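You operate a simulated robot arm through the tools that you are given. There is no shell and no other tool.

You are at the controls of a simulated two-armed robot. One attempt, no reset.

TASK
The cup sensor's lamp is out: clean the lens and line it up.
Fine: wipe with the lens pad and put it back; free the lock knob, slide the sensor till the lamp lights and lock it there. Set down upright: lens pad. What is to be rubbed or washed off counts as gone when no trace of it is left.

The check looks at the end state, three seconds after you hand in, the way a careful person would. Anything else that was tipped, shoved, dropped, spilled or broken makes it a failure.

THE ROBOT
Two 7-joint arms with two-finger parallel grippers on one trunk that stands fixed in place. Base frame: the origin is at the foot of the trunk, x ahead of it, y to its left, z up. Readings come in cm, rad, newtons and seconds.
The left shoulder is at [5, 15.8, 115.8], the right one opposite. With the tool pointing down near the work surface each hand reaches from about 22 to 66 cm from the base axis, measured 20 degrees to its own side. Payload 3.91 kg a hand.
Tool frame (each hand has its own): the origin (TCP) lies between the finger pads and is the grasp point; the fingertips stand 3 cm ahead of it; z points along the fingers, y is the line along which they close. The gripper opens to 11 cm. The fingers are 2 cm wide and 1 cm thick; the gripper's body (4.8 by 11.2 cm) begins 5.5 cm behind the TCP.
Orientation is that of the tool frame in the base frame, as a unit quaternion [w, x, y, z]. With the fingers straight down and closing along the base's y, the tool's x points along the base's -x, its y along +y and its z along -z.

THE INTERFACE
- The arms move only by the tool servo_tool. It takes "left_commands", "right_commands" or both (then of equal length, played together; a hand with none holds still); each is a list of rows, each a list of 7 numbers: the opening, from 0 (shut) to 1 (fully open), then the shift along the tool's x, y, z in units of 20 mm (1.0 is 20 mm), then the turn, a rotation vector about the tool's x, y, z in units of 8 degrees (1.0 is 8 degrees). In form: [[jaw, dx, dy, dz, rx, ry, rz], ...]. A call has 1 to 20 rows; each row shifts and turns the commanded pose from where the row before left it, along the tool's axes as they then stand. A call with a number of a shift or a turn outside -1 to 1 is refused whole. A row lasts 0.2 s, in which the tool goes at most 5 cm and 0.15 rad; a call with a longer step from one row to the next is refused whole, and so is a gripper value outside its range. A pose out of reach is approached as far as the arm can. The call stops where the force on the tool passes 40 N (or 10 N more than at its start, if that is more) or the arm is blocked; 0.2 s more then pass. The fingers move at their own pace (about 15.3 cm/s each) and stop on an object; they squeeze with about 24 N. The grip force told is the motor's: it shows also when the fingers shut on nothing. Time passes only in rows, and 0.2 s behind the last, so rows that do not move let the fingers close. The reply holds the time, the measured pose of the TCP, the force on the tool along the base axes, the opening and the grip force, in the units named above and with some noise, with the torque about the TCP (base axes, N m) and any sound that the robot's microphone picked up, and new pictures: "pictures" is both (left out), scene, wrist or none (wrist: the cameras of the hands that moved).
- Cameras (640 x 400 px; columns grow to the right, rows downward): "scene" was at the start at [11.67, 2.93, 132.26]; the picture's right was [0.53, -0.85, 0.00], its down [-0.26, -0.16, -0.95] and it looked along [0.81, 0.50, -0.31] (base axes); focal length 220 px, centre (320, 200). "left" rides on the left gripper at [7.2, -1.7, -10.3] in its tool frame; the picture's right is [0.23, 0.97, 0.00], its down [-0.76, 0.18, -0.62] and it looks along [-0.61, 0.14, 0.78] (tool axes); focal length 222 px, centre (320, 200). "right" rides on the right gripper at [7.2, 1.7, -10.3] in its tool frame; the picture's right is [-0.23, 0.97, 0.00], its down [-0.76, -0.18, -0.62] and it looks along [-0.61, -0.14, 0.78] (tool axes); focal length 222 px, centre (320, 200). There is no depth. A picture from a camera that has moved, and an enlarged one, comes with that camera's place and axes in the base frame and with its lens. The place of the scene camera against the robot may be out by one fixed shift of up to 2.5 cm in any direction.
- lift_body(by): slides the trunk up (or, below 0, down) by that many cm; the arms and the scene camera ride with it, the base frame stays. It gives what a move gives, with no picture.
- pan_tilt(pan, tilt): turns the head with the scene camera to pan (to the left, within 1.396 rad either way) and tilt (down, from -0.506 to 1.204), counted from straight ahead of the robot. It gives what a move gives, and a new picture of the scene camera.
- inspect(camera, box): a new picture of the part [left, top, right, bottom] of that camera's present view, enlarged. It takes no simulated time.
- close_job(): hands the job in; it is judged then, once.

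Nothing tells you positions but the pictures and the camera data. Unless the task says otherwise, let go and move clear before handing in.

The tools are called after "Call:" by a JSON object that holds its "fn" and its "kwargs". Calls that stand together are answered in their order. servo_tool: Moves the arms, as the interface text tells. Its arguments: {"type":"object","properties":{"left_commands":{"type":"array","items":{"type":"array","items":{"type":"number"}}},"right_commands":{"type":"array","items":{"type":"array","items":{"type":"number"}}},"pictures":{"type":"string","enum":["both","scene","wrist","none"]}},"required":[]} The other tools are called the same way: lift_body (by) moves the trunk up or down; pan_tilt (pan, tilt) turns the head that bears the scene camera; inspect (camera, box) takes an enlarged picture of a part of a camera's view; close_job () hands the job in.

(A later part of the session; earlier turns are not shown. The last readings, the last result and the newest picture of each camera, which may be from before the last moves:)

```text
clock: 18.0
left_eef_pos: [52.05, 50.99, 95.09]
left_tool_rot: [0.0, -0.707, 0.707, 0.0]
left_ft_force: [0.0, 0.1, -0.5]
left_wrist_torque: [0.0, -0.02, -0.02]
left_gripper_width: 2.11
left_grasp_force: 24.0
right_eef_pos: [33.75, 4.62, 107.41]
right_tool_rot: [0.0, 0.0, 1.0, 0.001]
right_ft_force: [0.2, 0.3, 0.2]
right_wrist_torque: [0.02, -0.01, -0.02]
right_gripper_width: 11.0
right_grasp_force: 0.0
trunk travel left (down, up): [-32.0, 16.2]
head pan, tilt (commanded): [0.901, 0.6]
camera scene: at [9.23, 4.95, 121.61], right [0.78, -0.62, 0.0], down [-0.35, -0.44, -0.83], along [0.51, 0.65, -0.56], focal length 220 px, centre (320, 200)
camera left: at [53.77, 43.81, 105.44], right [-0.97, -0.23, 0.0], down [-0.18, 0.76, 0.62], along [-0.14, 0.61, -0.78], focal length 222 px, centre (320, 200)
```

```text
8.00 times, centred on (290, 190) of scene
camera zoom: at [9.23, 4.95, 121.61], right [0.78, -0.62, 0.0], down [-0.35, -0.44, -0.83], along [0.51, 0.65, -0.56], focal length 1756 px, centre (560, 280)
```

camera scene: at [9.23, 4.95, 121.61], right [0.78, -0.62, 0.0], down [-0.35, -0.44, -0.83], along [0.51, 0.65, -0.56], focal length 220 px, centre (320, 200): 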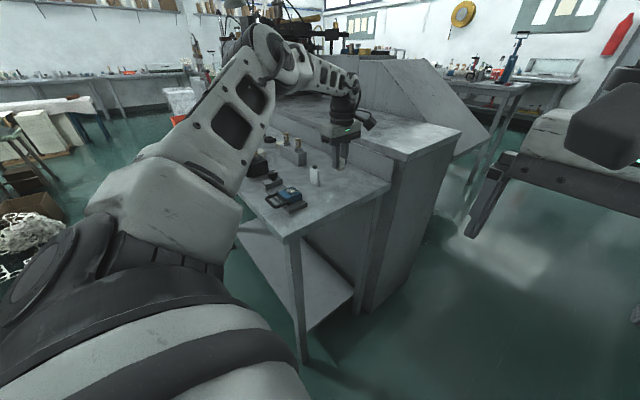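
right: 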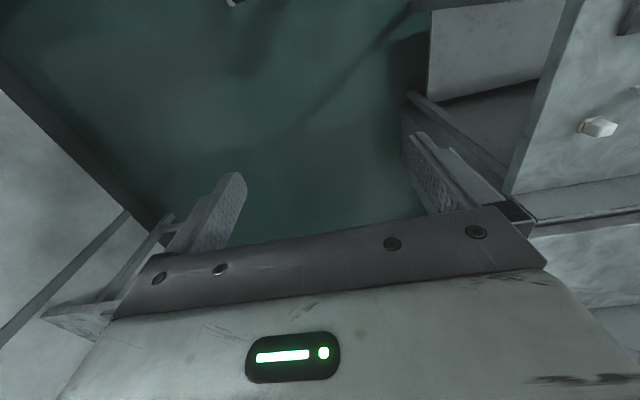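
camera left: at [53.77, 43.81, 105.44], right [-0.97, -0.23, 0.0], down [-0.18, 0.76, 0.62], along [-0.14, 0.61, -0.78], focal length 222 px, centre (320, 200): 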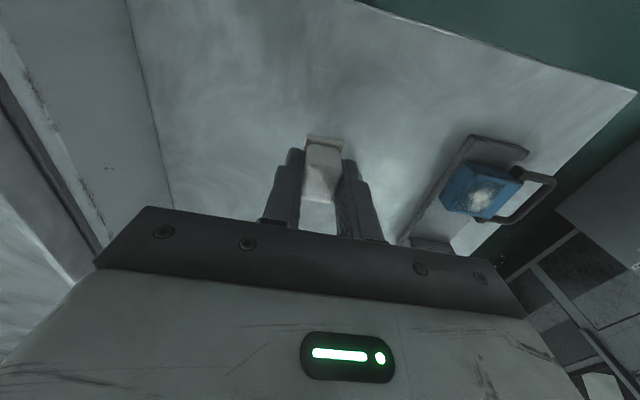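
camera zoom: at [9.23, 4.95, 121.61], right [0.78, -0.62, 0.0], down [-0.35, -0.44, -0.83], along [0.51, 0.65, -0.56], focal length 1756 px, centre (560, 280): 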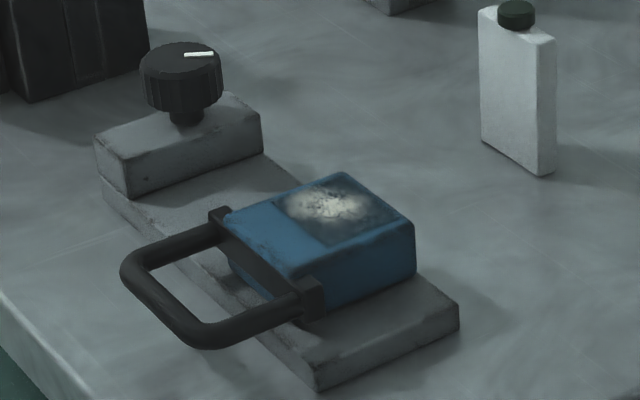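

The lens sits on top of the sensor at z ≈ 88.45, spanning x 34.3–37.5 and y 51.4–55.05, with the smear near [35.5, 53.5]. I'll lift the pad higher, carry it over and stop just above the lens.

Call:
{"fn": "servo_tool", "kwargs": {"left_commands": [[0, 0, 0, -1, 0, 0, 0], [0, 0, 0, -1, 0, 0, 0], [0, 0, 0, -0.5, 0, 0, 0], [0, 0, 0.8, 0, 0, 0, 0], [0, -0.11, 0.8, 0, 0, 0, 0], [0, -0.11, 0.8, 0, 0, 0, 0], [0, -0.11, 0.8, 0, 0, 0, 0], [0, -0.11, 0.8, 0, 0, 0, 0], [0, -0.11, 0.8, 0, 0, 0, 0], [0, -0.11, 0.8, 0, 0, 0, 0], [0, -0.11, 0.8, 0, 0, 0, 0], [0, -0.11, 0.8, 0, 0, 0, 0], [0, -0.11, 0.8, 0, 0, 0, 0], [0, 0, 0, 0, 0, 0, 0]], "pictures": "both"}}

Call:
{"fn": "inspect", "kwargs": {"camera": "left", "box": [240, 110, 400, 210]}}

Call:
{"fn": "inspect", "kwargs": {"camera": "scene", "box": [240, 145, 340, 215]}}

```text
clock: 21.0
left_eef_pos: [36.0, 53.02, 100.07]
left_tool_rot: [-0.001, -0.706, 0.708, 0.0]
left_ft_force: [0.5, 0.5, 0.3]
left_wrist_torque: [0.02, 0.04, 0.01]
left_gripper_width: 2.12
left_grasp_force: 24.4
right_eef_pos: [33.88, 4.67, 107.51]
right_tool_rot: [0.0, 0.001, 1.0, 0.001]
right_ft_force: [0.4, -0.4, 0.7]
right_wrist_torque: [0.02, 0.01, 0.0]
right_gripper_width: 11.01
right_grasp_force: 0.0
trunk travel left (down, up): [-32.0, 16.2]
head pan, tilt (commanded): [0.901, 0.6]
camera scene: at [9.23, 4.95, 121.61], right [0.78, -0.62, 0.0], down [-0.35, -0.44, -0.83], along [0.51, 0.65, -0.56], focal length 220 px, centre (320, 200)
camera left: at [37.82, 45.9, 110.38], right [-0.97, -0.23, 0.0], down [-0.18, 0.76, 0.62], along [-0.14, 0.61, -0.78], focal length 222 px, centre (320, 200)
```

scene: 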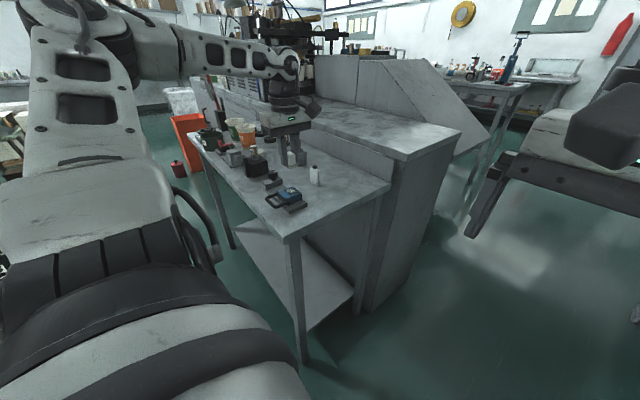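
left: 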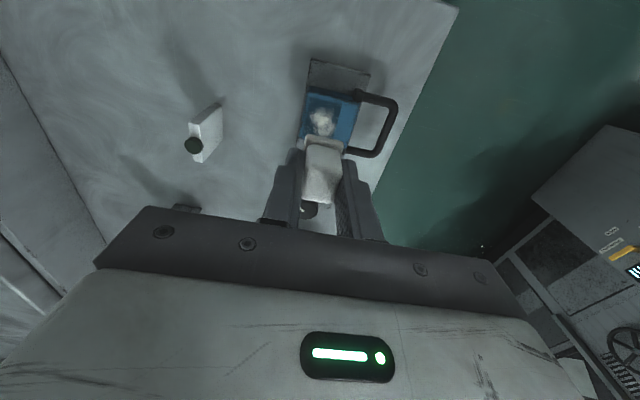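

```text
4.00 times, centred on (320, 160) of left
camera zoom: at [37.82, 45.9, 110.38], right [-0.97, -0.23, 0.0], down [-0.18, 0.76, 0.62], along [-0.14, 0.61, -0.78], focal length 888 px, centre (320, 360)
```

zoom: 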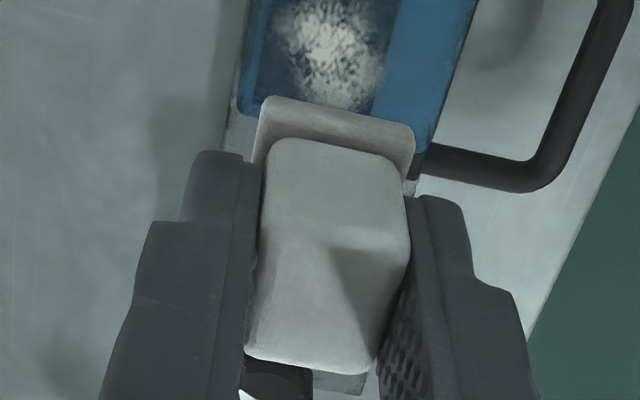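

```text
5.71 times, centred on (290, 180) of scene
camera zoom: at [9.23, 4.95, 121.61], right [0.78, -0.62, 0.0], down [-0.35, -0.44, -0.83], along [0.51, 0.65, -0.56], focal length 1254 px, centre (491, 314)
```

zoom: 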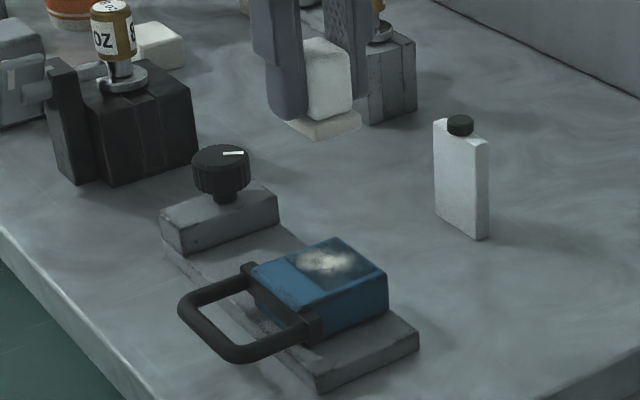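

The pad is right over the lens. I'll lower it to just above, then creep down while watching the force.

Call:
{"fn": "servo_tool", "kwargs": {"left_commands": [[0, 0, 0, 0.9, 0, 0, 0], [0, -0.1, 0, 0.9, 0, 0, 0], [0, 0, 0, 0.9, 0, 0, 0], [0, 0, 0, 0, 0, 0, 0]], "pictures": "none"}}

Call:
{"fn": "inspect", "kwargs": {"camera": "left", "box": [240, 110, 400, 210]}}

Call:
{"fn": "inspect", "kwargs": {"camera": "scene", "box": [240, 145, 340, 215]}}

```text
clock: 22.0
left_eef_pos: [36.17, 53.36, 94.62]
left_tool_rot: [0.0, -0.707, 0.707, 0.0]
left_ft_force: [0.1, -0.1, -1.2]
left_wrist_torque: [-0.01, -0.02, 0.0]
left_gripper_width: 2.1
left_grasp_force: 23.7
right_eef_pos: [33.79, 4.54, 107.47]
right_tool_rot: [0.0, 0.0, 1.0, 0.002]
right_ft_force: [0.4, -0.4, 0.7]
right_wrist_torque: [-0.02, 0.0, 0.01]
right_gripper_width: 11.03
right_grasp_force: 0.0
trunk travel left (down, up): [-32.0, 16.2]
head pan, tilt (commanded): [0.901, 0.6]
```

```text
4.00 times, centred on (320, 160) of left
camera zoom: at [37.81, 46.2, 104.97], right [-0.97, -0.23, 0.0], down [-0.18, 0.76, 0.62], along [-0.14, 0.61, -0.78], focal length 888 px, centre (320, 360)
```

zoom: 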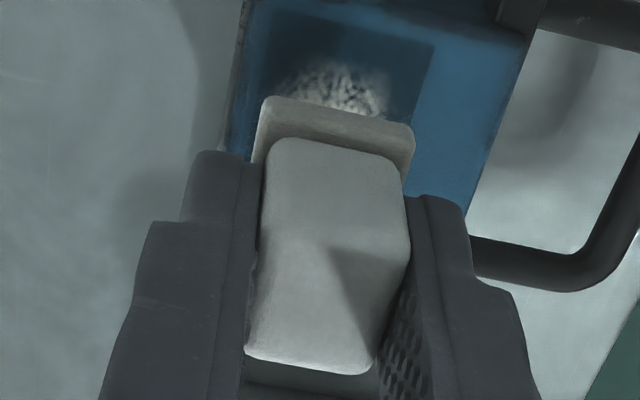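

```text
5.71 times, centred on (290, 180) of scene
camera zoom: at [9.23, 4.95, 121.61], right [0.78, -0.62, 0.0], down [-0.35, -0.44, -0.83], along [0.51, 0.65, -0.56], focal length 1254 px, centre (491, 314)
```

zoom: 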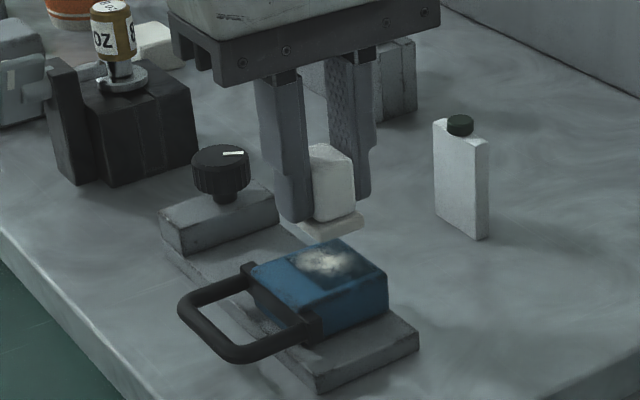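

Call:
{"fn": "servo_tool", "kwargs": {"left_commands": [[0, 0, 0, 0.1, 0, 0, 0], [0, 0, 0, 0.1, 0, 0, 0], [0, 0, 0, 0.1, 0, 0, 0], [0, 0, 0, 0.1, 0, 0, 0], [0, 0, 0, 0.05, 0, 0, 0], [0, 0, 0, 0.05, 0, 0, 0]], "pictures": "none"}}

Call:
{"fn": "inspect", "kwargs": {"camera": "scene", "box": [260, 160, 324, 200]}}

```text
clock: 23.4
left_eef_pos: [35.95, 53.22, 93.63]
left_tool_rot: [0.0, -0.706, 0.708, 0.0]
left_ft_force: [-0.2, 0.3, -0.3]
left_wrist_torque: [-0.06, -0.04, -0.01]
left_gripper_width: 2.1
left_grasp_force: 24.1
right_eef_pos: [33.82, 4.56, 107.46]
right_tool_rot: [0.0, 0.001, 1.0, 0.001]
right_ft_force: [0.5, -1.0, -0.4]
right_wrist_torque: [-0.02, 0.03, 0.0]
right_gripper_width: 11.02
right_grasp_force: 0.0
trunk travel left (down, up): [-32.0, 16.2]
head pan, tilt (commanded): [0.901, 0.6]
```

```text
10.00 times, centred on (292, 180) of scene
camera zoom: at [9.23, 4.95, 121.61], right [0.78, -0.62, 0.0], down [-0.35, -0.44, -0.83], along [0.51, 0.65, -0.56], focal length 2195 px, centre (600, 400)
```

zoom: 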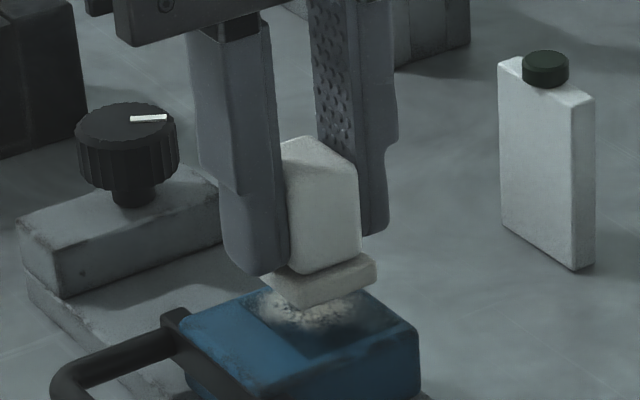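

Call:
{"fn": "servo_tool", "kwargs": {"left_commands": [[0, 0, 0, 0.05, 0, 0, 0], [0, 0, 0, 0.05, 0, 0, 0], [0, 0, 0, 0.05, 0, 0, 0], [0, 0, 0, 0.05, 0, 0, 0], [0, 0, 0, 0, 0, 0, 0]], "pictures": "none"}}

Call:
{"fn": "inspect", "kwargs": {"camera": "scene", "box": [260, 160, 324, 200]}}

```text
clock: 24.6
left_eef_pos: [36.0, 53.27, 93.08]
left_tool_rot: [0.0, -0.707, 0.707, 0.0]
left_ft_force: [0.4, 0.2, -0.3]
left_wrist_torque: [0.0, 0.01, -0.01]
left_gripper_width: 2.12
left_grasp_force: 24.2
right_eef_pos: [33.71, 4.55, 107.49]
right_tool_rot: [0.0, -0.001, 1.0, 0.001]
right_ft_force: [0.6, 0.5, 0.2]
right_wrist_torque: [0.01, -0.03, -0.01]
right_gripper_width: 11.01
right_grasp_force: 0.1
trunk travel left (down, up): [-32.0, 16.2]
head pan, tilt (commanded): [0.901, 0.6]
```

```text
10.00 times, centred on (292, 180) of scene
camera zoom: at [9.23, 4.95, 121.61], right [0.78, -0.62, 0.0], down [-0.35, -0.44, -0.83], along [0.51, 0.65, -0.56], focal length 2195 px, centre (600, 400)
```

zoom: 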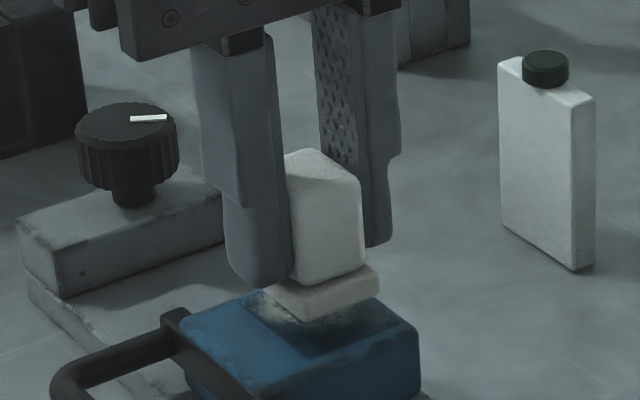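

Call:
{"fn": "servo_tool", "kwargs": {"left_commands": [[0, 0, 0, 0.05, 0, 0, 0], [0, 0, 0, 0.05, 0, 0, 0], [0, 0, 0, 0.05, 0, 0, 0], [0, 0, 0, 0, 0, 0, 0]], "pictures": "none"}}

Call:
{"fn": "inspect", "kwargs": {"camera": "scene", "box": [260, 160, 324, 200]}}

```text
clock: 25.6
left_eef_pos: [36.0, 53.33, 92.74]
left_tool_rot: [0.0, -0.707, 0.707, 0.001]
left_ft_force: [-0.8, -0.9, -0.3]
left_wrist_torque: [0.01, -0.02, -0.02]
left_gripper_width: 2.11
left_grasp_force: 24.7
right_eef_pos: [33.75, 4.56, 107.47]
right_tool_rot: [0.0, 0.0, 1.0, 0.0]
right_ft_force: [-0.5, 0.2, -0.2]
right_wrist_torque: [0.0, -0.03, 0.01]
right_gripper_width: 11.0
right_grasp_force: 0.0
trunk travel left (down, up): [-32.0, 16.2]
head pan, tilt (commanded): [0.901, 0.6]
```

```text
10.00 times, centred on (292, 180) of scene
camera zoom: at [9.23, 4.95, 121.61], right [0.78, -0.62, 0.0], down [-0.35, -0.44, -0.83], along [0.51, 0.65, -0.56], focal length 2195 px, centre (600, 400)
```

zoom: 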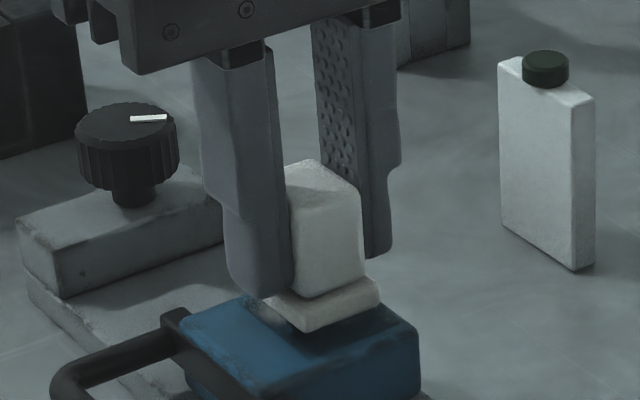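

Call:
{"fn": "servo_tool", "kwargs": {"left_commands": [[0, 0, 0, 0.05, 0, 0, 0], [0, 0, 0, 0.05, 0, 0, 0], [0, 0, 0, 0, 0, 0, 0]], "pictures": "none"}}

Call:
{"fn": "inspect", "kwargs": {"camera": "scene", "box": [260, 160, 324, 200]}}

```text
clock: 26.4
left_eef_pos: [35.85, 53.32, 92.7]
left_tool_rot: [-0.001, -0.706, 0.708, 0.002]
left_ft_force: [0.5, 0.2, -0.2]
left_wrist_torque: [0.01, 0.01, -0.02]
left_gripper_width: 2.12
left_grasp_force: 24.4
right_eef_pos: [33.86, 4.5, 107.43]
right_tool_rot: [0.0, 0.001, 1.0, 0.001]
right_ft_force: [0.4, 0.1, 0.1]
right_wrist_torque: [0.0, -0.04, 0.01]
right_gripper_width: 11.01
right_grasp_force: 0.0
trunk travel left (down, up): [-32.0, 16.2]
head pan, tilt (commanded): [0.901, 0.6]
```

```text
10.00 times, centred on (292, 180) of scene
camera zoom: at [9.23, 4.95, 121.61], right [0.78, -0.62, 0.0], down [-0.35, -0.44, -0.83], along [0.51, 0.65, -0.56], focal length 2195 px, centre (600, 400)
```

zoom: 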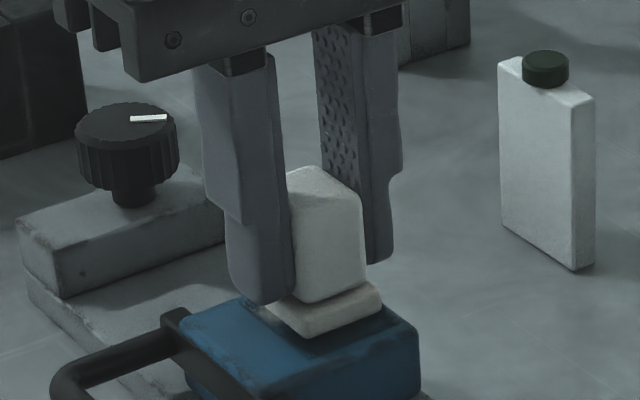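

Call:
{"fn": "servo_tool", "kwargs": {"left_commands": [[0, 0, 0, 0.05, 0, 0, 0], [0, 0, 0, 0.05, 0, 0, 0], [0, 0, 0, 0, 0, 0, 0]], "pictures": "none"}}

Call:
{"fn": "inspect", "kwargs": {"camera": "scene", "box": [260, 160, 324, 200]}}

```text
clock: 27.2
left_eef_pos: [36.01, 53.19, 92.51]
left_tool_rot: [0.001, -0.707, 0.708, 0.0]
left_ft_force: [0.9, 0.8, 3.4]
left_wrist_torque: [-0.01, 0.0, 0.01]
left_gripper_width: 2.1
left_grasp_force: 23.7
right_eef_pos: [33.74, 4.53, 107.57]
right_tool_rot: [0.0, 0.0, 1.0, 0.001]
right_ft_force: [0.4, 0.7, -0.8]
right_wrist_torque: [0.01, 0.03, 0.0]
right_gripper_width: 11.01
right_grasp_force: 0.2
trunk travel left (down, up): [-32.0, 16.2]
head pan, tilt (commanded): [0.901, 0.6]
```

```text
10.00 times, centred on (292, 180) of scene
camera zoom: at [9.22, 4.93, 121.62], right [0.78, -0.62, 0.0], down [-0.35, -0.44, -0.83], along [0.51, 0.65, -0.56], focal length 2195 px, centre (600, 400)
```

zoom: 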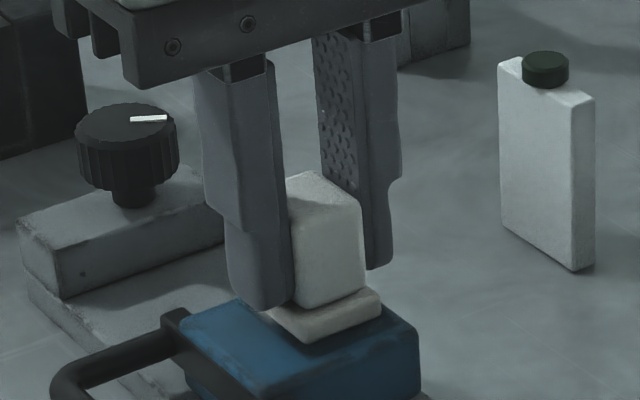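

The pad touches the lens at TCP z ≈ 92.55 with 3.4 N. I'll press slightly more and sweep it over the whole lens.

Call:
{"fn": "servo_tool", "kwargs": {"left_commands": [[0, 0, 0, 0.03, 0, 0, 0], [0, 0.19, 0.2, 0, 0, 0, 0], [0, 0.19, 0.2, 0, 0, 0, 0], [0, -0.25, 0, 0, 0, 0, 0], [0, -0.25, 0, 0, 0, 0, 0], [0, -0.25, 0, 0, 0, 0, 0], [0, 0, -0.2, 0, 0, 0, 0], [0, 0, -0.2, 0, 0, 0, 0], [0, 0.25, 0, 0, 0, 0, 0], [0, 0.25, 0, 0, 0, 0, 0], [0, 0.25, 0, 0, 0, 0, 0], [0, 0, -0.2, 0, 0, 0, 0], [0, 0, -0.2, 0, 0, 0, 0], [0, -0.25, 0, 0, 0, 0, 0], [0, -0.25, 0, 0, 0, 0, 0], [0, -0.25, 0, 0, 0, 0, 0], [0, 0.185, 0.2, 0, 0, 0, 0], [0, 0.185, 0.2, 0, 0, 0, 0]], "pictures": "wrist"}}

Call:
{"fn": "inspect", "kwargs": {"camera": "scene", "box": [260, 160, 324, 200]}}

Call:
{"fn": "inspect", "kwargs": {"camera": "left", "box": [240, 110, 400, 210]}}

```text
clock: 31.0
left_eef_pos: [35.87, 53.34, 92.5]
left_tool_rot: [0.0, -0.706, 0.708, 0.001]
left_ft_force: [2.5, 1.9, 7.8]
left_wrist_torque: [0.04, -0.04, 0.04]
left_gripper_width: 2.14
left_grasp_force: 23.9
right_eef_pos: [33.58, 4.55, 107.41]
right_tool_rot: [0.001, 0.0, 1.0, 0.0]
right_ft_force: [-0.3, -0.1, 0.3]
right_wrist_torque: [-0.02, -0.01, 0.02]
right_gripper_width: 11.02
right_grasp_force: 0.1
trunk travel left (down, up): [-32.0, 16.2]
head pan, tilt (commanded): [0.901, 0.6]
camera left: at [37.72, 46.07, 102.8], right [-0.97, -0.23, 0.0], down [-0.18, 0.76, 0.62], along [-0.14, 0.61, -0.78], focal length 222 px, centre (320, 200)
```

left: 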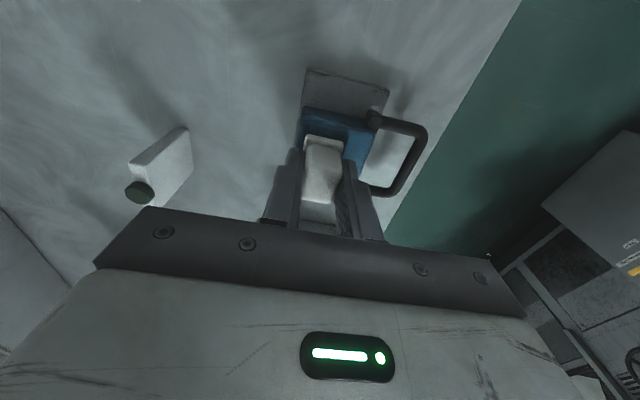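

```text
10.00 times, centred on (292, 180) of scene
camera zoom: at [9.21, 4.91, 121.61], right [0.78, -0.62, 0.0], down [-0.35, -0.44, -0.83], along [0.51, 0.65, -0.56], focal length 2195 px, centre (600, 400)
```

zoom: 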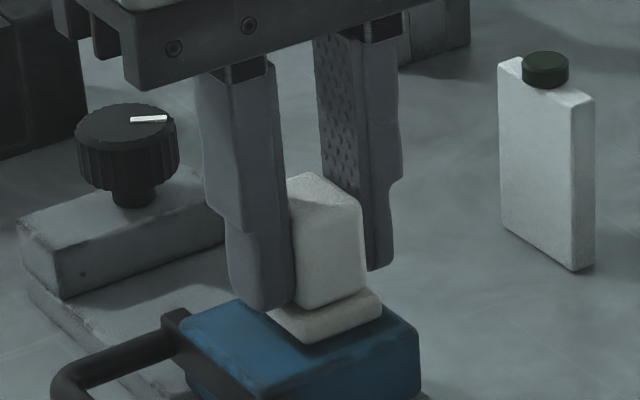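

```text
4.00 times, centred on (320, 160) of left
camera zoom: at [37.72, 46.07, 102.8], right [-0.97, -0.23, 0.0], down [-0.18, 0.76, 0.62], along [-0.14, 0.61, -0.78], focal length 888 px, centre (320, 360)
```

zoom: 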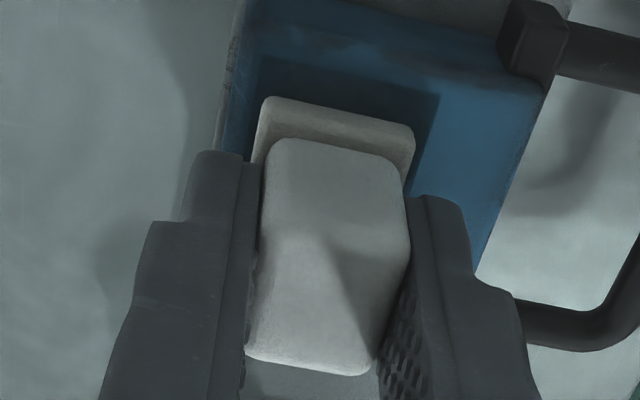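

Contact force is about 8 N and steady. I'll do another full scrub with x-direction strokes.

Call:
{"fn": "servo_tool", "kwargs": {"left_commands": [[0, 0.2, 0.2, 0, 0, 0, 0], [0, 0.2, 0.25, 0, 0, 0, 0], [0, 0, -0.3, 0, 0, 0, 0], [0, 0, -0.3, 0, 0, 0, 0], [0, 0, -0.3, 0, 0, 0, 0], [0, -0.2, 0, 0, 0, 0, 0], [0, 0, 0.3, 0, 0, 0, 0], [0, 0, 0.3, 0, 0, 0, 0], [0, 0, 0.3, 0, 0, 0, 0], [0, -0.25, 0, 0, 0, 0, 0], [0, 0, -0.3, 0, 0, 0, 0], [0, 0, -0.3, 0, 0, 0, 0], [0, 0, -0.3, 0, 0, 0, 0], [0, -0.3, 0, 0, 0, 0, 0], [0, 0, 0.3, 0, 0, 0, 0], [0, 0, 0.3, 0, 0, 0, 0], [0, 0, 0.3, 0, 0, 0, 0], [0, 0.2, -0.25, 0, 0, 0, 0], [0, 0.15, -0.2, 0, 0, 0, 0]], "pictures": "none"}}

Call:
{"fn": "servo_tool", "kwargs": {"left_commands": [[0, 0, 0, -0.5, 0, 0, 0], [0, 0, 0, -1, 0, 0, 0], [0, 0, 0, -1, 0, 0, 0], [0, 0.8, 0, -0.3, 0, 0, 0], [0, 0.8, 0, 0, 0, 0, 0], [0, 0.8, 0, 0, 0, 0, 0], [0, 0, 0, 0, 0, 0, 0]], "pictures": "both"}}

Call:
{"fn": "inspect", "kwargs": {"camera": "scene", "box": [260, 160, 324, 200]}}

Call:
{"fn": "inspect", "kwargs": {"camera": "left", "box": [240, 110, 400, 210]}}

```text
clock: 35.0
left_eef_pos: [35.99, 53.13, 92.37]
left_tool_rot: [-0.001, 0.707, -0.707, -0.001]
left_ft_force: [-1.8, 0.3, 7.1]
left_wrist_torque: [0.02, 0.11, 0.01]
left_gripper_width: 2.09
left_grasp_force: 24.3
right_eef_pos: [33.66, 4.39, 107.55]
right_tool_rot: [0.001, 0.0, 1.0, 0.001]
right_ft_force: [0.1, 0.0, 0.0]
right_wrist_torque: [-0.01, 0.03, 0.02]
right_gripper_width: 11.0
right_grasp_force: 0.0
trunk travel left (down, up): [-32.0, 16.2]
head pan, tilt (commanded): [0.901, 0.6]
```

```text
clock: 36.6
left_eef_pos: [36.05, 48.51, 97.93]
left_tool_rot: [-0.001, -0.706, 0.708, 0.0]
left_ft_force: [0.0, 0.0, -0.7]
left_wrist_torque: [-0.03, 0.01, -0.02]
left_gripper_width: 2.12
left_grasp_force: 24.1
right_eef_pos: [33.72, 4.52, 107.52]
right_tool_rot: [0.0, 0.001, 1.0, 0.001]
right_ft_force: [0.0, 0.0, 0.4]
right_wrist_torque: [-0.02, -0.01, 0.0]
right_gripper_width: 11.02
right_grasp_force: 0.0
trunk travel left (down, up): [-32.0, 16.2]
head pan, tilt (commanded): [0.901, 0.6]
camera scene: at [9.23, 4.95, 121.61], right [0.78, -0.62, 0.0], down [-0.35, -0.44, -0.83], along [0.51, 0.65, -0.56], focal length 220 px, centre (320, 200)
camera left: at [37.77, 41.36, 108.31], right [-0.97, -0.23, 0.0], down [-0.18, 0.76, 0.62], along [-0.14, 0.61, -0.78], focal length 222 px, centre (320, 200)
```

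scene: 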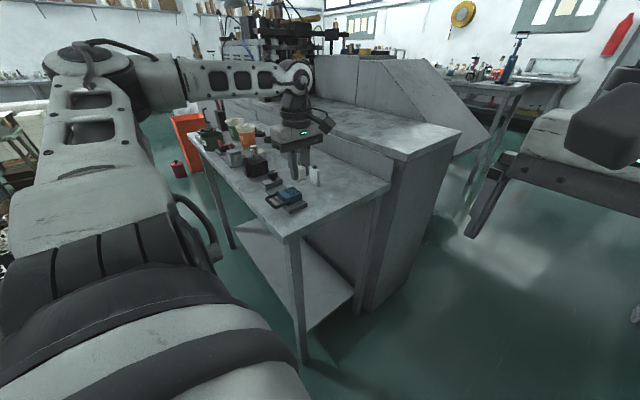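
left: 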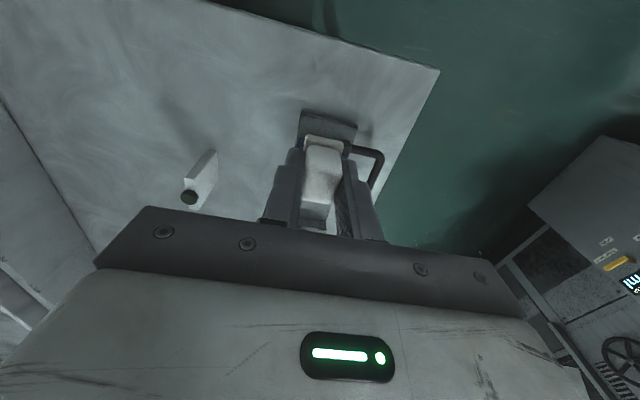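

```text
10.00 times, centred on (292, 180) of scene
camera zoom: at [9.23, 4.95, 121.61], right [0.78, -0.62, 0.0], down [-0.35, -0.44, -0.83], along [0.51, 0.65, -0.56], focal length 2195 px, centre (600, 400)
```

zoom: 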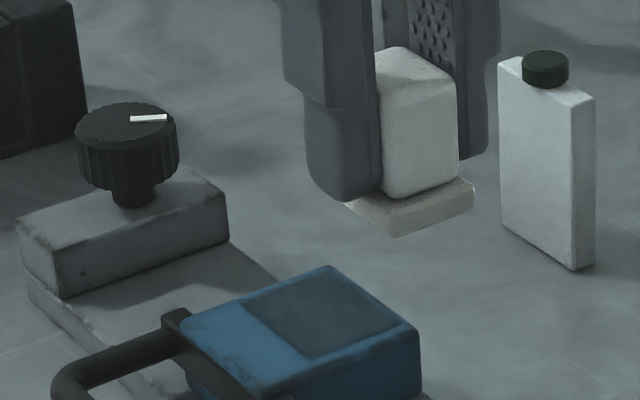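

```text
4.00 times, centred on (320, 160) of left
camera zoom: at [37.77, 41.36, 108.31], right [-0.97, -0.23, 0.0], down [-0.18, 0.76, 0.62], along [-0.14, 0.61, -0.78], focal length 888 px, centre (320, 360)
```

zoom: 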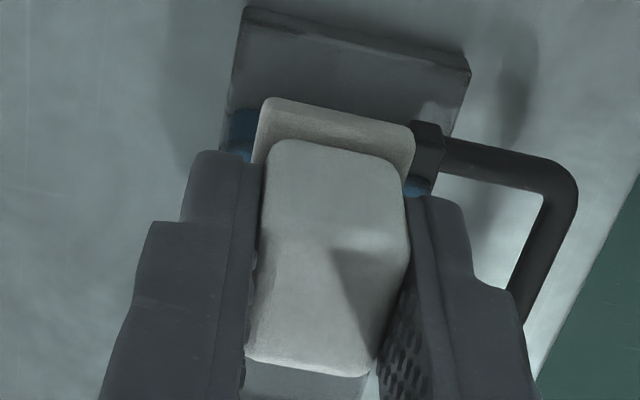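

From the scene view the lens looks clean. I'll confirm it with the wrist camera on the way back to the pad's home spot.

Call:
{"fn": "servo_tool", "kwargs": {"left_commands": [[0, 0, -0.9, -0.4, 0, 0, 0], [0, 0, -0.9, -0.4, 0, 0, 0], [0, 0, -0.9, -0.2, 0, 0, 0], [0, 0, -0.8, 0, 0, 0, 0], [0, 0, 0, 0, 0, 0, 0]], "pictures": "none"}}

Call:
{"fn": "inspect", "kwargs": {"camera": "left", "box": [360, 90, 520, 190]}}

```text
clock: 37.8
left_eef_pos: [43.1, 48.5, 100.06]
left_tool_rot: [0.0, -0.706, 0.708, 0.0]
left_ft_force: [-0.1, -0.1, 0.0]
left_wrist_torque: [-0.01, 0.02, -0.03]
left_gripper_width: 2.1
left_grasp_force: 24.6
right_eef_pos: [33.79, 4.5, 107.46]
right_tool_rot: [0.0, -0.001, 1.0, 0.001]
right_ft_force: [0.0, 0.6, -0.4]
right_wrist_torque: [0.0, 0.0, 0.0]
right_gripper_width: 10.98
right_grasp_force: 0.2
trunk travel left (down, up): [-32.0, 16.2]
head pan, tilt (commanded): [0.901, 0.6]
```

```text
4.00 times, centred on (440, 140) of left
camera zoom: at [44.83, 41.36, 110.4], right [-0.97, -0.23, 0.0], down [-0.18, 0.76, 0.62], along [-0.14, 0.61, -0.78], focal length 888 px, centre (-160, 440)
```

zoom: 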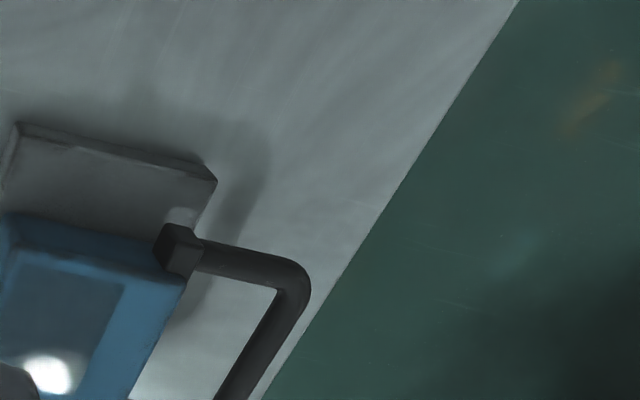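

Call:
{"fn": "inspect", "kwargs": {"camera": "left", "box": [320, 110, 448, 190]}}

Call:
{"fn": "inspect", "kwargs": {"camera": "scene", "box": [270, 180, 318, 210]}}

```text
5.00 times, centred on (384, 150) of left
camera zoom: at [44.83, 41.36, 110.4], right [-0.97, -0.23, 0.0], down [-0.18, 0.76, 0.62], along [-0.14, 0.61, -0.78], focal length 1111 px, centre (0, 450)
```

zoom: 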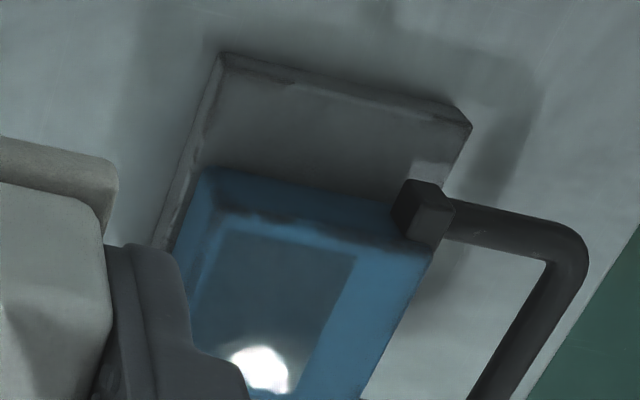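

```text
13.33 times, centred on (294, 195) of scene
camera zoom: at [9.24, 4.95, 121.61], right [0.78, -0.62, 0.0], down [-0.35, -0.44, -0.83], along [0.51, 0.65, -0.56], focal length 2927 px, centre (667, 267)
```

zoom: 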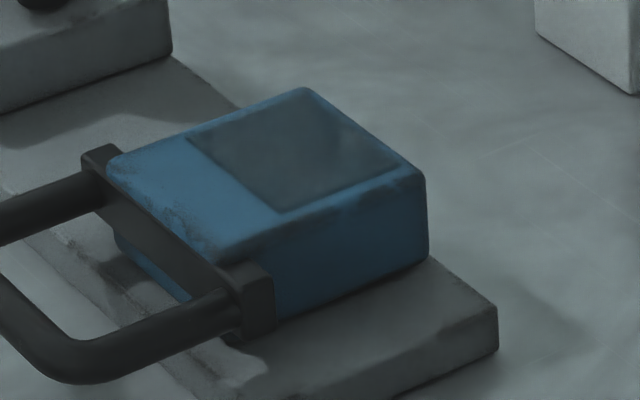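

The white spot looks like a lamp reflection in the glass. I'll check whether it shifts as the camera moves, on the way back over the pad's home spot.

Call:
{"fn": "servo_tool", "kwargs": {"left_commands": [[0, -0.256, -0.893, 0, 0, 0, 0], [0, -0.256, -0.893, 0, 0, 0, 0], [0, -0.256, -0.893, 0, 0, 0, 0], [0, -0.256, -0.893, 0, 0, 0, 0], [0, -0.256, -0.893, 0, 0, 0, 0], [0, 0, 0, 0, 0, 0, 0], [0, 0, 0, 0, 0, 0, 0]], "pictures": "wrist"}}

Call:
{"fn": "inspect", "kwargs": {"camera": "left", "box": [400, 110, 528, 190]}}

```text
clock: 39.4
left_eef_pos: [52.03, 50.88, 100.07]
left_tool_rot: [0.0, -0.707, 0.708, 0.0]
left_ft_force: [0.5, -0.3, -0.2]
left_wrist_torque: [-0.02, -0.02, -0.02]
left_gripper_width: 2.1
left_grasp_force: 23.6
right_eef_pos: [33.81, 4.61, 107.39]
right_tool_rot: [0.0, 0.0, 1.0, 0.001]
right_ft_force: [-0.6, -0.6, -0.5]
right_wrist_torque: [0.01, -0.03, 0.04]
right_gripper_width: 10.99
right_grasp_force: 0.0
trunk travel left (down, up): [-32.0, 16.2]
head pan, tilt (commanded): [0.901, 0.6]
camera left: at [53.84, 43.78, 110.41], right [-0.97, -0.23, 0.0], down [-0.18, 0.76, 0.62], along [-0.14, 0.61, -0.78], focal length 222 px, centre (320, 200)
```

left: 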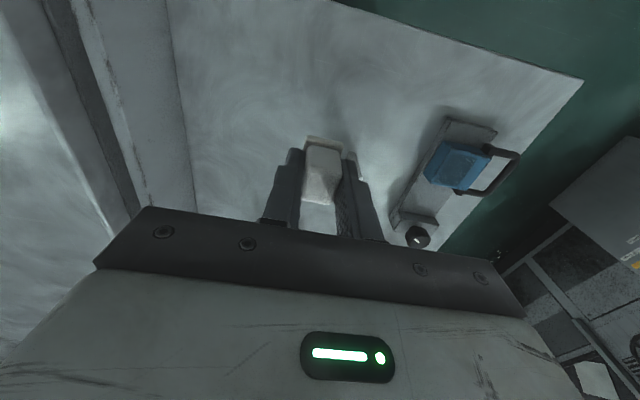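

```text
5.00 times, centred on (464, 150) of left
camera zoom: at [53.84, 43.78, 110.41], right [-0.97, -0.23, 0.0], down [-0.18, 0.76, 0.62], along [-0.14, 0.61, -0.78], focal length 1111 px, centre (-400, 450)
```

zoom: 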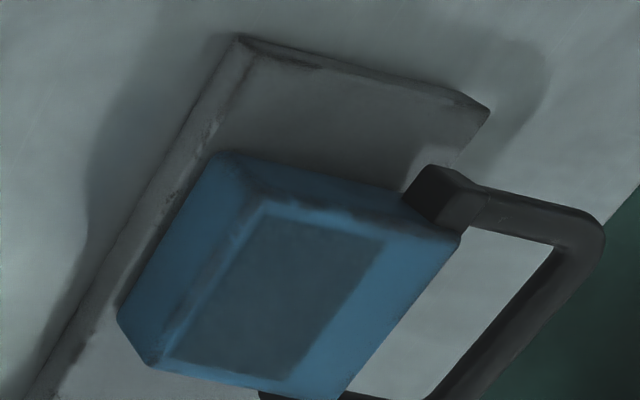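

The lens is clean; the spot was only a reflection and has gone from this angle. Now I'll set the pad down at its original place, stopping just short of the bench first.

Call:
{"fn": "servo_tool", "kwargs": {"left_commands": [[0, -0.03, -0.035, 0.8, 0, 0, 0], [0, 0, 0, 0.9, 0, 0, 0], [0, 0, 0, 0.9, 0, 0, 0], [0, 0, 0, 0.9, 0, 0, 0], [0, 0, 0, 0.7, 0, 0, 0], [0, 0, 0, 0.5, 0, 0, 0], [0, 0, 0, 0.4, 0, 0, 0], [0, 0, 0, 0.2, 0, 0, 0], [0, 0, 0, 0.1, 0, 0, 0], [0, 0, 0, 0, 0, 0, 0]], "pictures": "none"}}

Call:
{"fn": "inspect", "kwargs": {"camera": "scene", "box": [290, 160, 370, 210]}}

Call:
{"fn": "inspect", "kwargs": {"camera": "left", "box": [256, 120, 384, 200]}}

```text
clock: 41.6
left_eef_pos: [51.89, 51.13, 89.16]
left_tool_rot: [0.001, -0.707, 0.707, 0.0]
left_ft_force: [0.3, -0.7, 0.5]
left_wrist_torque: [0.02, 0.0, 0.02]
left_gripper_width: 2.11
left_grasp_force: 24.2
right_eef_pos: [33.83, 4.53, 107.54]
right_tool_rot: [-0.001, 0.0, 1.0, 0.001]
right_ft_force: [0.1, -0.2, 0.4]
right_wrist_torque: [0.0, -0.02, 0.01]
right_gripper_width: 10.97
right_grasp_force: 0.0
trunk travel left (down, up): [-32.0, 16.2]
head pan, tilt (commanded): [0.901, 0.6]
```

```text
8.00 times, centred on (330, 185) of scene
camera zoom: at [9.23, 4.95, 121.61], right [0.78, -0.62, 0.0], down [-0.35, -0.44, -0.83], along [0.51, 0.65, -0.56], focal length 1756 px, centre (240, 320)
```

zoom: 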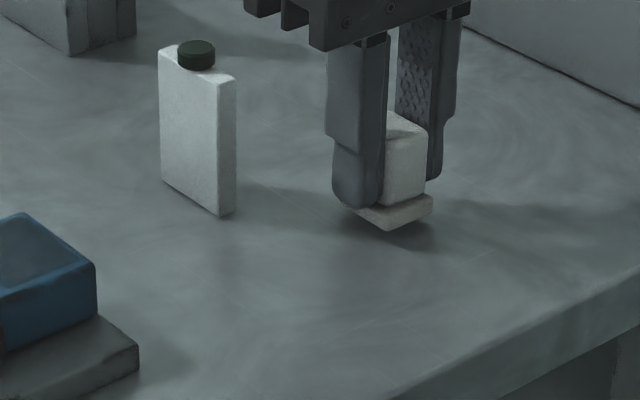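

```text
5.00 times, centred on (320, 160) of left
camera zoom: at [53.72, 43.89, 99.51], right [-0.97, -0.23, 0.0], down [-0.18, 0.76, 0.62], along [-0.14, 0.61, -0.78], focal length 1111 px, centre (320, 400)
```

zoom: 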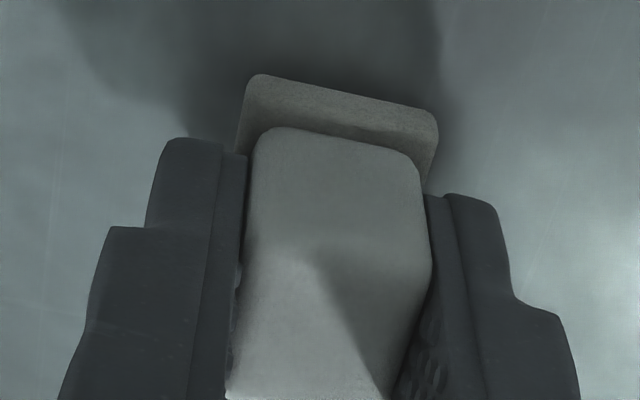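

Call:
{"fn": "servo_tool", "kwargs": {"left_commands": [[0, 0, 0, 0.05, 0, 0, 0], [0, 0, 0, 0.05, 0, 0, 0], [0, 0, 0, 0, 0, 0, 0]], "pictures": "none"}}

Call:
{"fn": "inspect", "kwargs": {"camera": "scene", "box": [310, 165, 358, 195]}}

```text
clock: 42.4
left_eef_pos: [51.89, 51.07, 88.99]
left_tool_rot: [0.0, -0.706, 0.708, 0.0]
left_ft_force: [0.7, -0.1, -0.4]
left_wrist_torque: [0.02, 0.0, 0.01]
left_gripper_width: 2.11
left_grasp_force: 23.9
right_eef_pos: [33.92, 4.63, 107.43]
right_tool_rot: [-0.001, -0.001, 1.0, 0.002]
right_ft_force: [0.5, -0.7, 0.4]
right_wrist_torque: [0.0, -0.01, 0.0]
right_gripper_width: 10.99
right_grasp_force: 0.1
trunk travel left (down, up): [-32.0, 16.2]
head pan, tilt (commanded): [0.901, 0.6]
```

```text
13.33 times, centred on (334, 180) of scene
camera zoom: at [9.23, 4.95, 121.61], right [0.78, -0.62, 0.0], down [-0.35, -0.44, -0.83], along [0.51, 0.65, -0.56], focal length 2927 px, centre (133, 467)
```

zoom: 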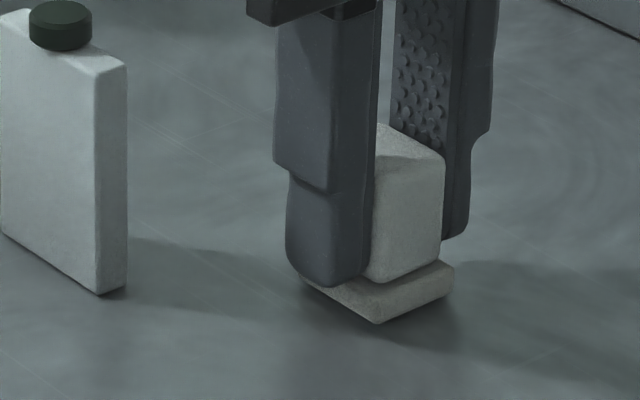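

Call:
{"fn": "servo_tool", "kwargs": {"left_commands": [[0, 0, 0, 0.05, 0, 0, 0], [0, 0, 0, 0, 0, 0, 0]], "pictures": "none"}}

Call:
{"fn": "servo_tool", "kwargs": {"left_commands": [[0, 0, 0, 0.04, 0, 0, 0], [0, 0, 0, 0, 0, 0, 0]], "pictures": "none"}}

Call:
{"fn": "inspect", "kwargs": {"camera": "scene", "box": [310, 165, 358, 195]}}

```text
clock: 43.0
left_eef_pos: [51.98, 51.05, 88.87]
left_tool_rot: [-0.001, -0.707, 0.707, 0.0]
left_ft_force: [0.4, 1.2, -0.7]
left_wrist_torque: [0.0, -0.02, 0.0]
left_gripper_width: 2.11
left_grasp_force: 23.6
right_eef_pos: [33.9, 4.57, 107.41]
right_tool_rot: [0.0, 0.001, 1.0, 0.0]
right_ft_force: [0.0, -0.5, 0.2]
right_wrist_torque: [0.01, 0.02, 0.02]
right_gripper_width: 11.01
right_grasp_force: 0.0
trunk travel left (down, up): [-32.0, 16.2]
head pan, tilt (commanded): [0.901, 0.6]
```

```text
clock: 43.6
left_eef_pos: [52.03, 51.14, 88.96]
left_tool_rot: [0.0, -0.707, 0.708, 0.0]
left_ft_force: [0.9, -1.7, 0.1]
left_wrist_torque: [-0.01, -0.01, 0.03]
left_gripper_width: 2.11
left_grasp_force: 23.9
right_eef_pos: [33.79, 4.66, 107.5]
right_tool_rot: [0.0, 0.0, 1.0, 0.0]
right_ft_force: [-0.4, 0.8, -0.3]
right_wrist_torque: [0.02, -0.05, -0.01]
right_gripper_width: 10.99
right_grasp_force: 0.1
trunk travel left (down, up): [-32.0, 16.2]
head pan, tilt (commanded): [0.901, 0.6]
```

```text
13.33 times, centred on (334, 180) of scene
camera zoom: at [9.23, 4.94, 121.61], right [0.78, -0.62, 0.0], down [-0.35, -0.44, -0.83], along [0.51, 0.65, -0.56], focal length 2927 px, centre (133, 467)
```

zoom: 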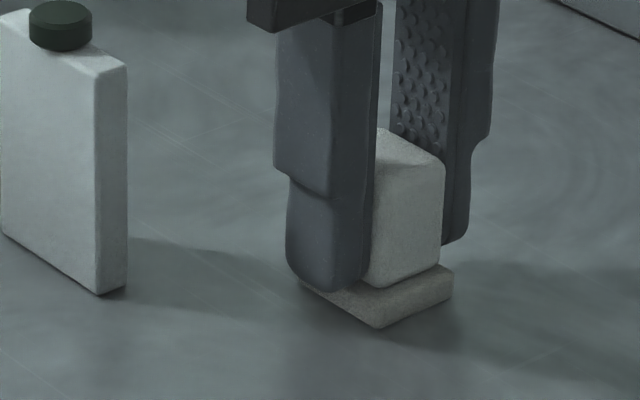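

Call:
{"fn": "servo_tool", "kwargs": {"left_commands": [[0, 0, 0, 0.04, 0, 0, 0], [0, 0, 0, 0, 0, 0, 0]], "pictures": "none"}}

Call:
{"fn": "inspect", "kwargs": {"camera": "scene", "box": [310, 165, 358, 195]}}

```text
clock: 44.2
left_eef_pos: [51.96, 51.13, 88.83]
left_tool_rot: [0.001, -0.707, 0.708, -0.001]
left_ft_force: [0.3, 0.8, 4.5]
left_wrist_torque: [0.02, -0.02, -0.02]
left_gripper_width: 2.11
left_grasp_force: 24.0
right_eef_pos: [33.74, 4.48, 107.34]
right_tool_rot: [0.001, 0.0, 1.0, 0.001]
right_ft_force: [-0.1, 0.3, -0.6]
right_wrist_torque: [0.0, -0.01, -0.03]
right_gripper_width: 11.03
right_grasp_force: 0.2
trunk travel left (down, up): [-32.0, 16.2]
head pan, tilt (commanded): [0.901, 0.6]
```

```text
13.33 times, centred on (334, 180) of scene
camera zoom: at [9.2, 4.91, 121.62], right [0.78, -0.62, 0.0], down [-0.35, -0.44, -0.83], along [0.51, 0.65, -0.56], focal length 2927 px, centre (133, 467)
```

zoom: 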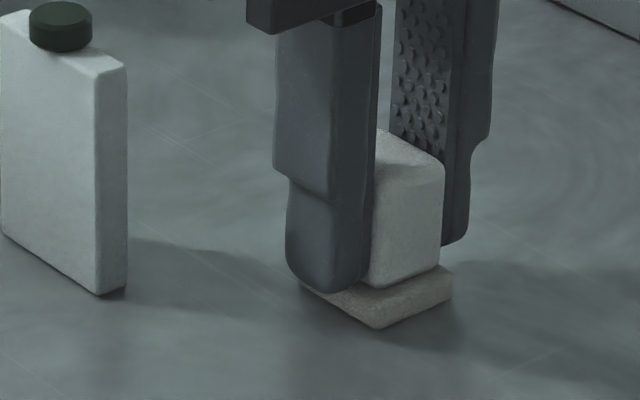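

The pad is on the bench with 4.5 N of contact. I'll open the jaws slowly and rise straight up.

Call:
{"fn": "servo_tool", "kwargs": {"left_commands": [[0.25, 0, 0, 0, 0, 0, 0], [0.35, 0, 0, 0, 0, 0, 0], [0.45, 0, 0, 0, 0, 0, 0], [0.45, 0, 0, 0, 0, 0, 0]], "pictures": "none"}}

Call:
{"fn": "inspect", "kwargs": {"camera": "scene", "box": [290, 160, 370, 210]}}

Call:
{"fn": "inspect", "kwargs": {"camera": "left", "box": [256, 120, 384, 200]}}

```text
clock: 45.2
left_eef_pos: [51.98, 51.19, 88.8]
left_tool_rot: [0.0, -0.706, 0.708, 0.0]
left_ft_force: [-0.9, 0.2, -0.1]
left_wrist_torque: [0.04, 0.0, 0.02]
left_gripper_width: 4.92
left_grasp_force: 0.0
right_eef_pos: [33.84, 4.55, 107.37]
right_tool_rot: [-0.001, -0.001, 1.0, 0.001]
right_ft_force: [0.0, -0.3, 0.1]
right_wrist_torque: [0.02, 0.0, 0.02]
right_gripper_width: 11.01
right_grasp_force: 0.1
trunk travel left (down, up): [-32.0, 16.2]
head pan, tilt (commanded): [0.901, 0.6]
```

```text
8.00 times, centred on (330, 185) of scene
camera zoom: at [9.23, 4.95, 121.61], right [0.78, -0.62, 0.0], down [-0.35, -0.44, -0.83], along [0.51, 0.65, -0.56], focal length 1756 px, centre (240, 320)
```

zoom: 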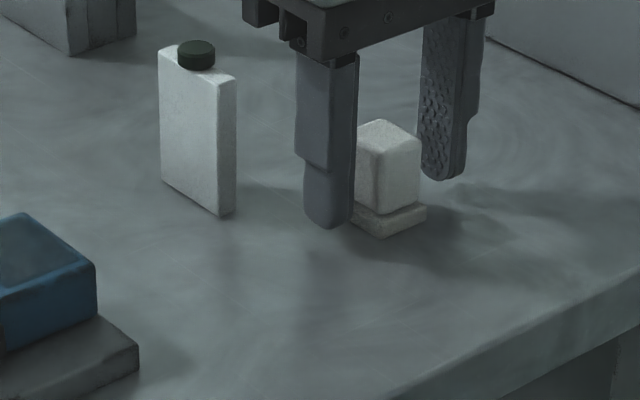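

```text
5.00 times, centred on (320, 160) of left
camera zoom: at [53.73, 43.99, 99.08], right [-0.97, -0.23, 0.0], down [-0.18, 0.76, 0.62], along [-0.14, 0.61, -0.78], focal length 1111 px, centre (320, 400)
```

zoom: 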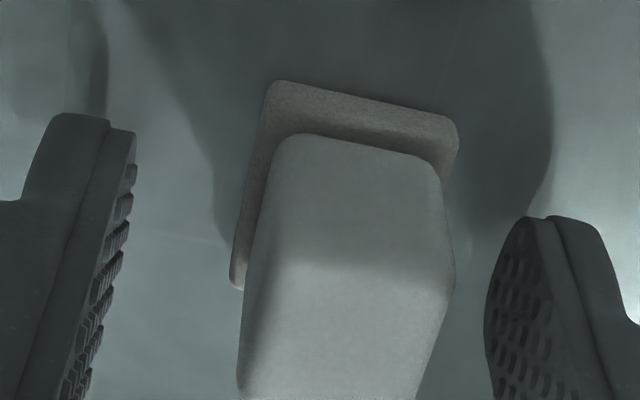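

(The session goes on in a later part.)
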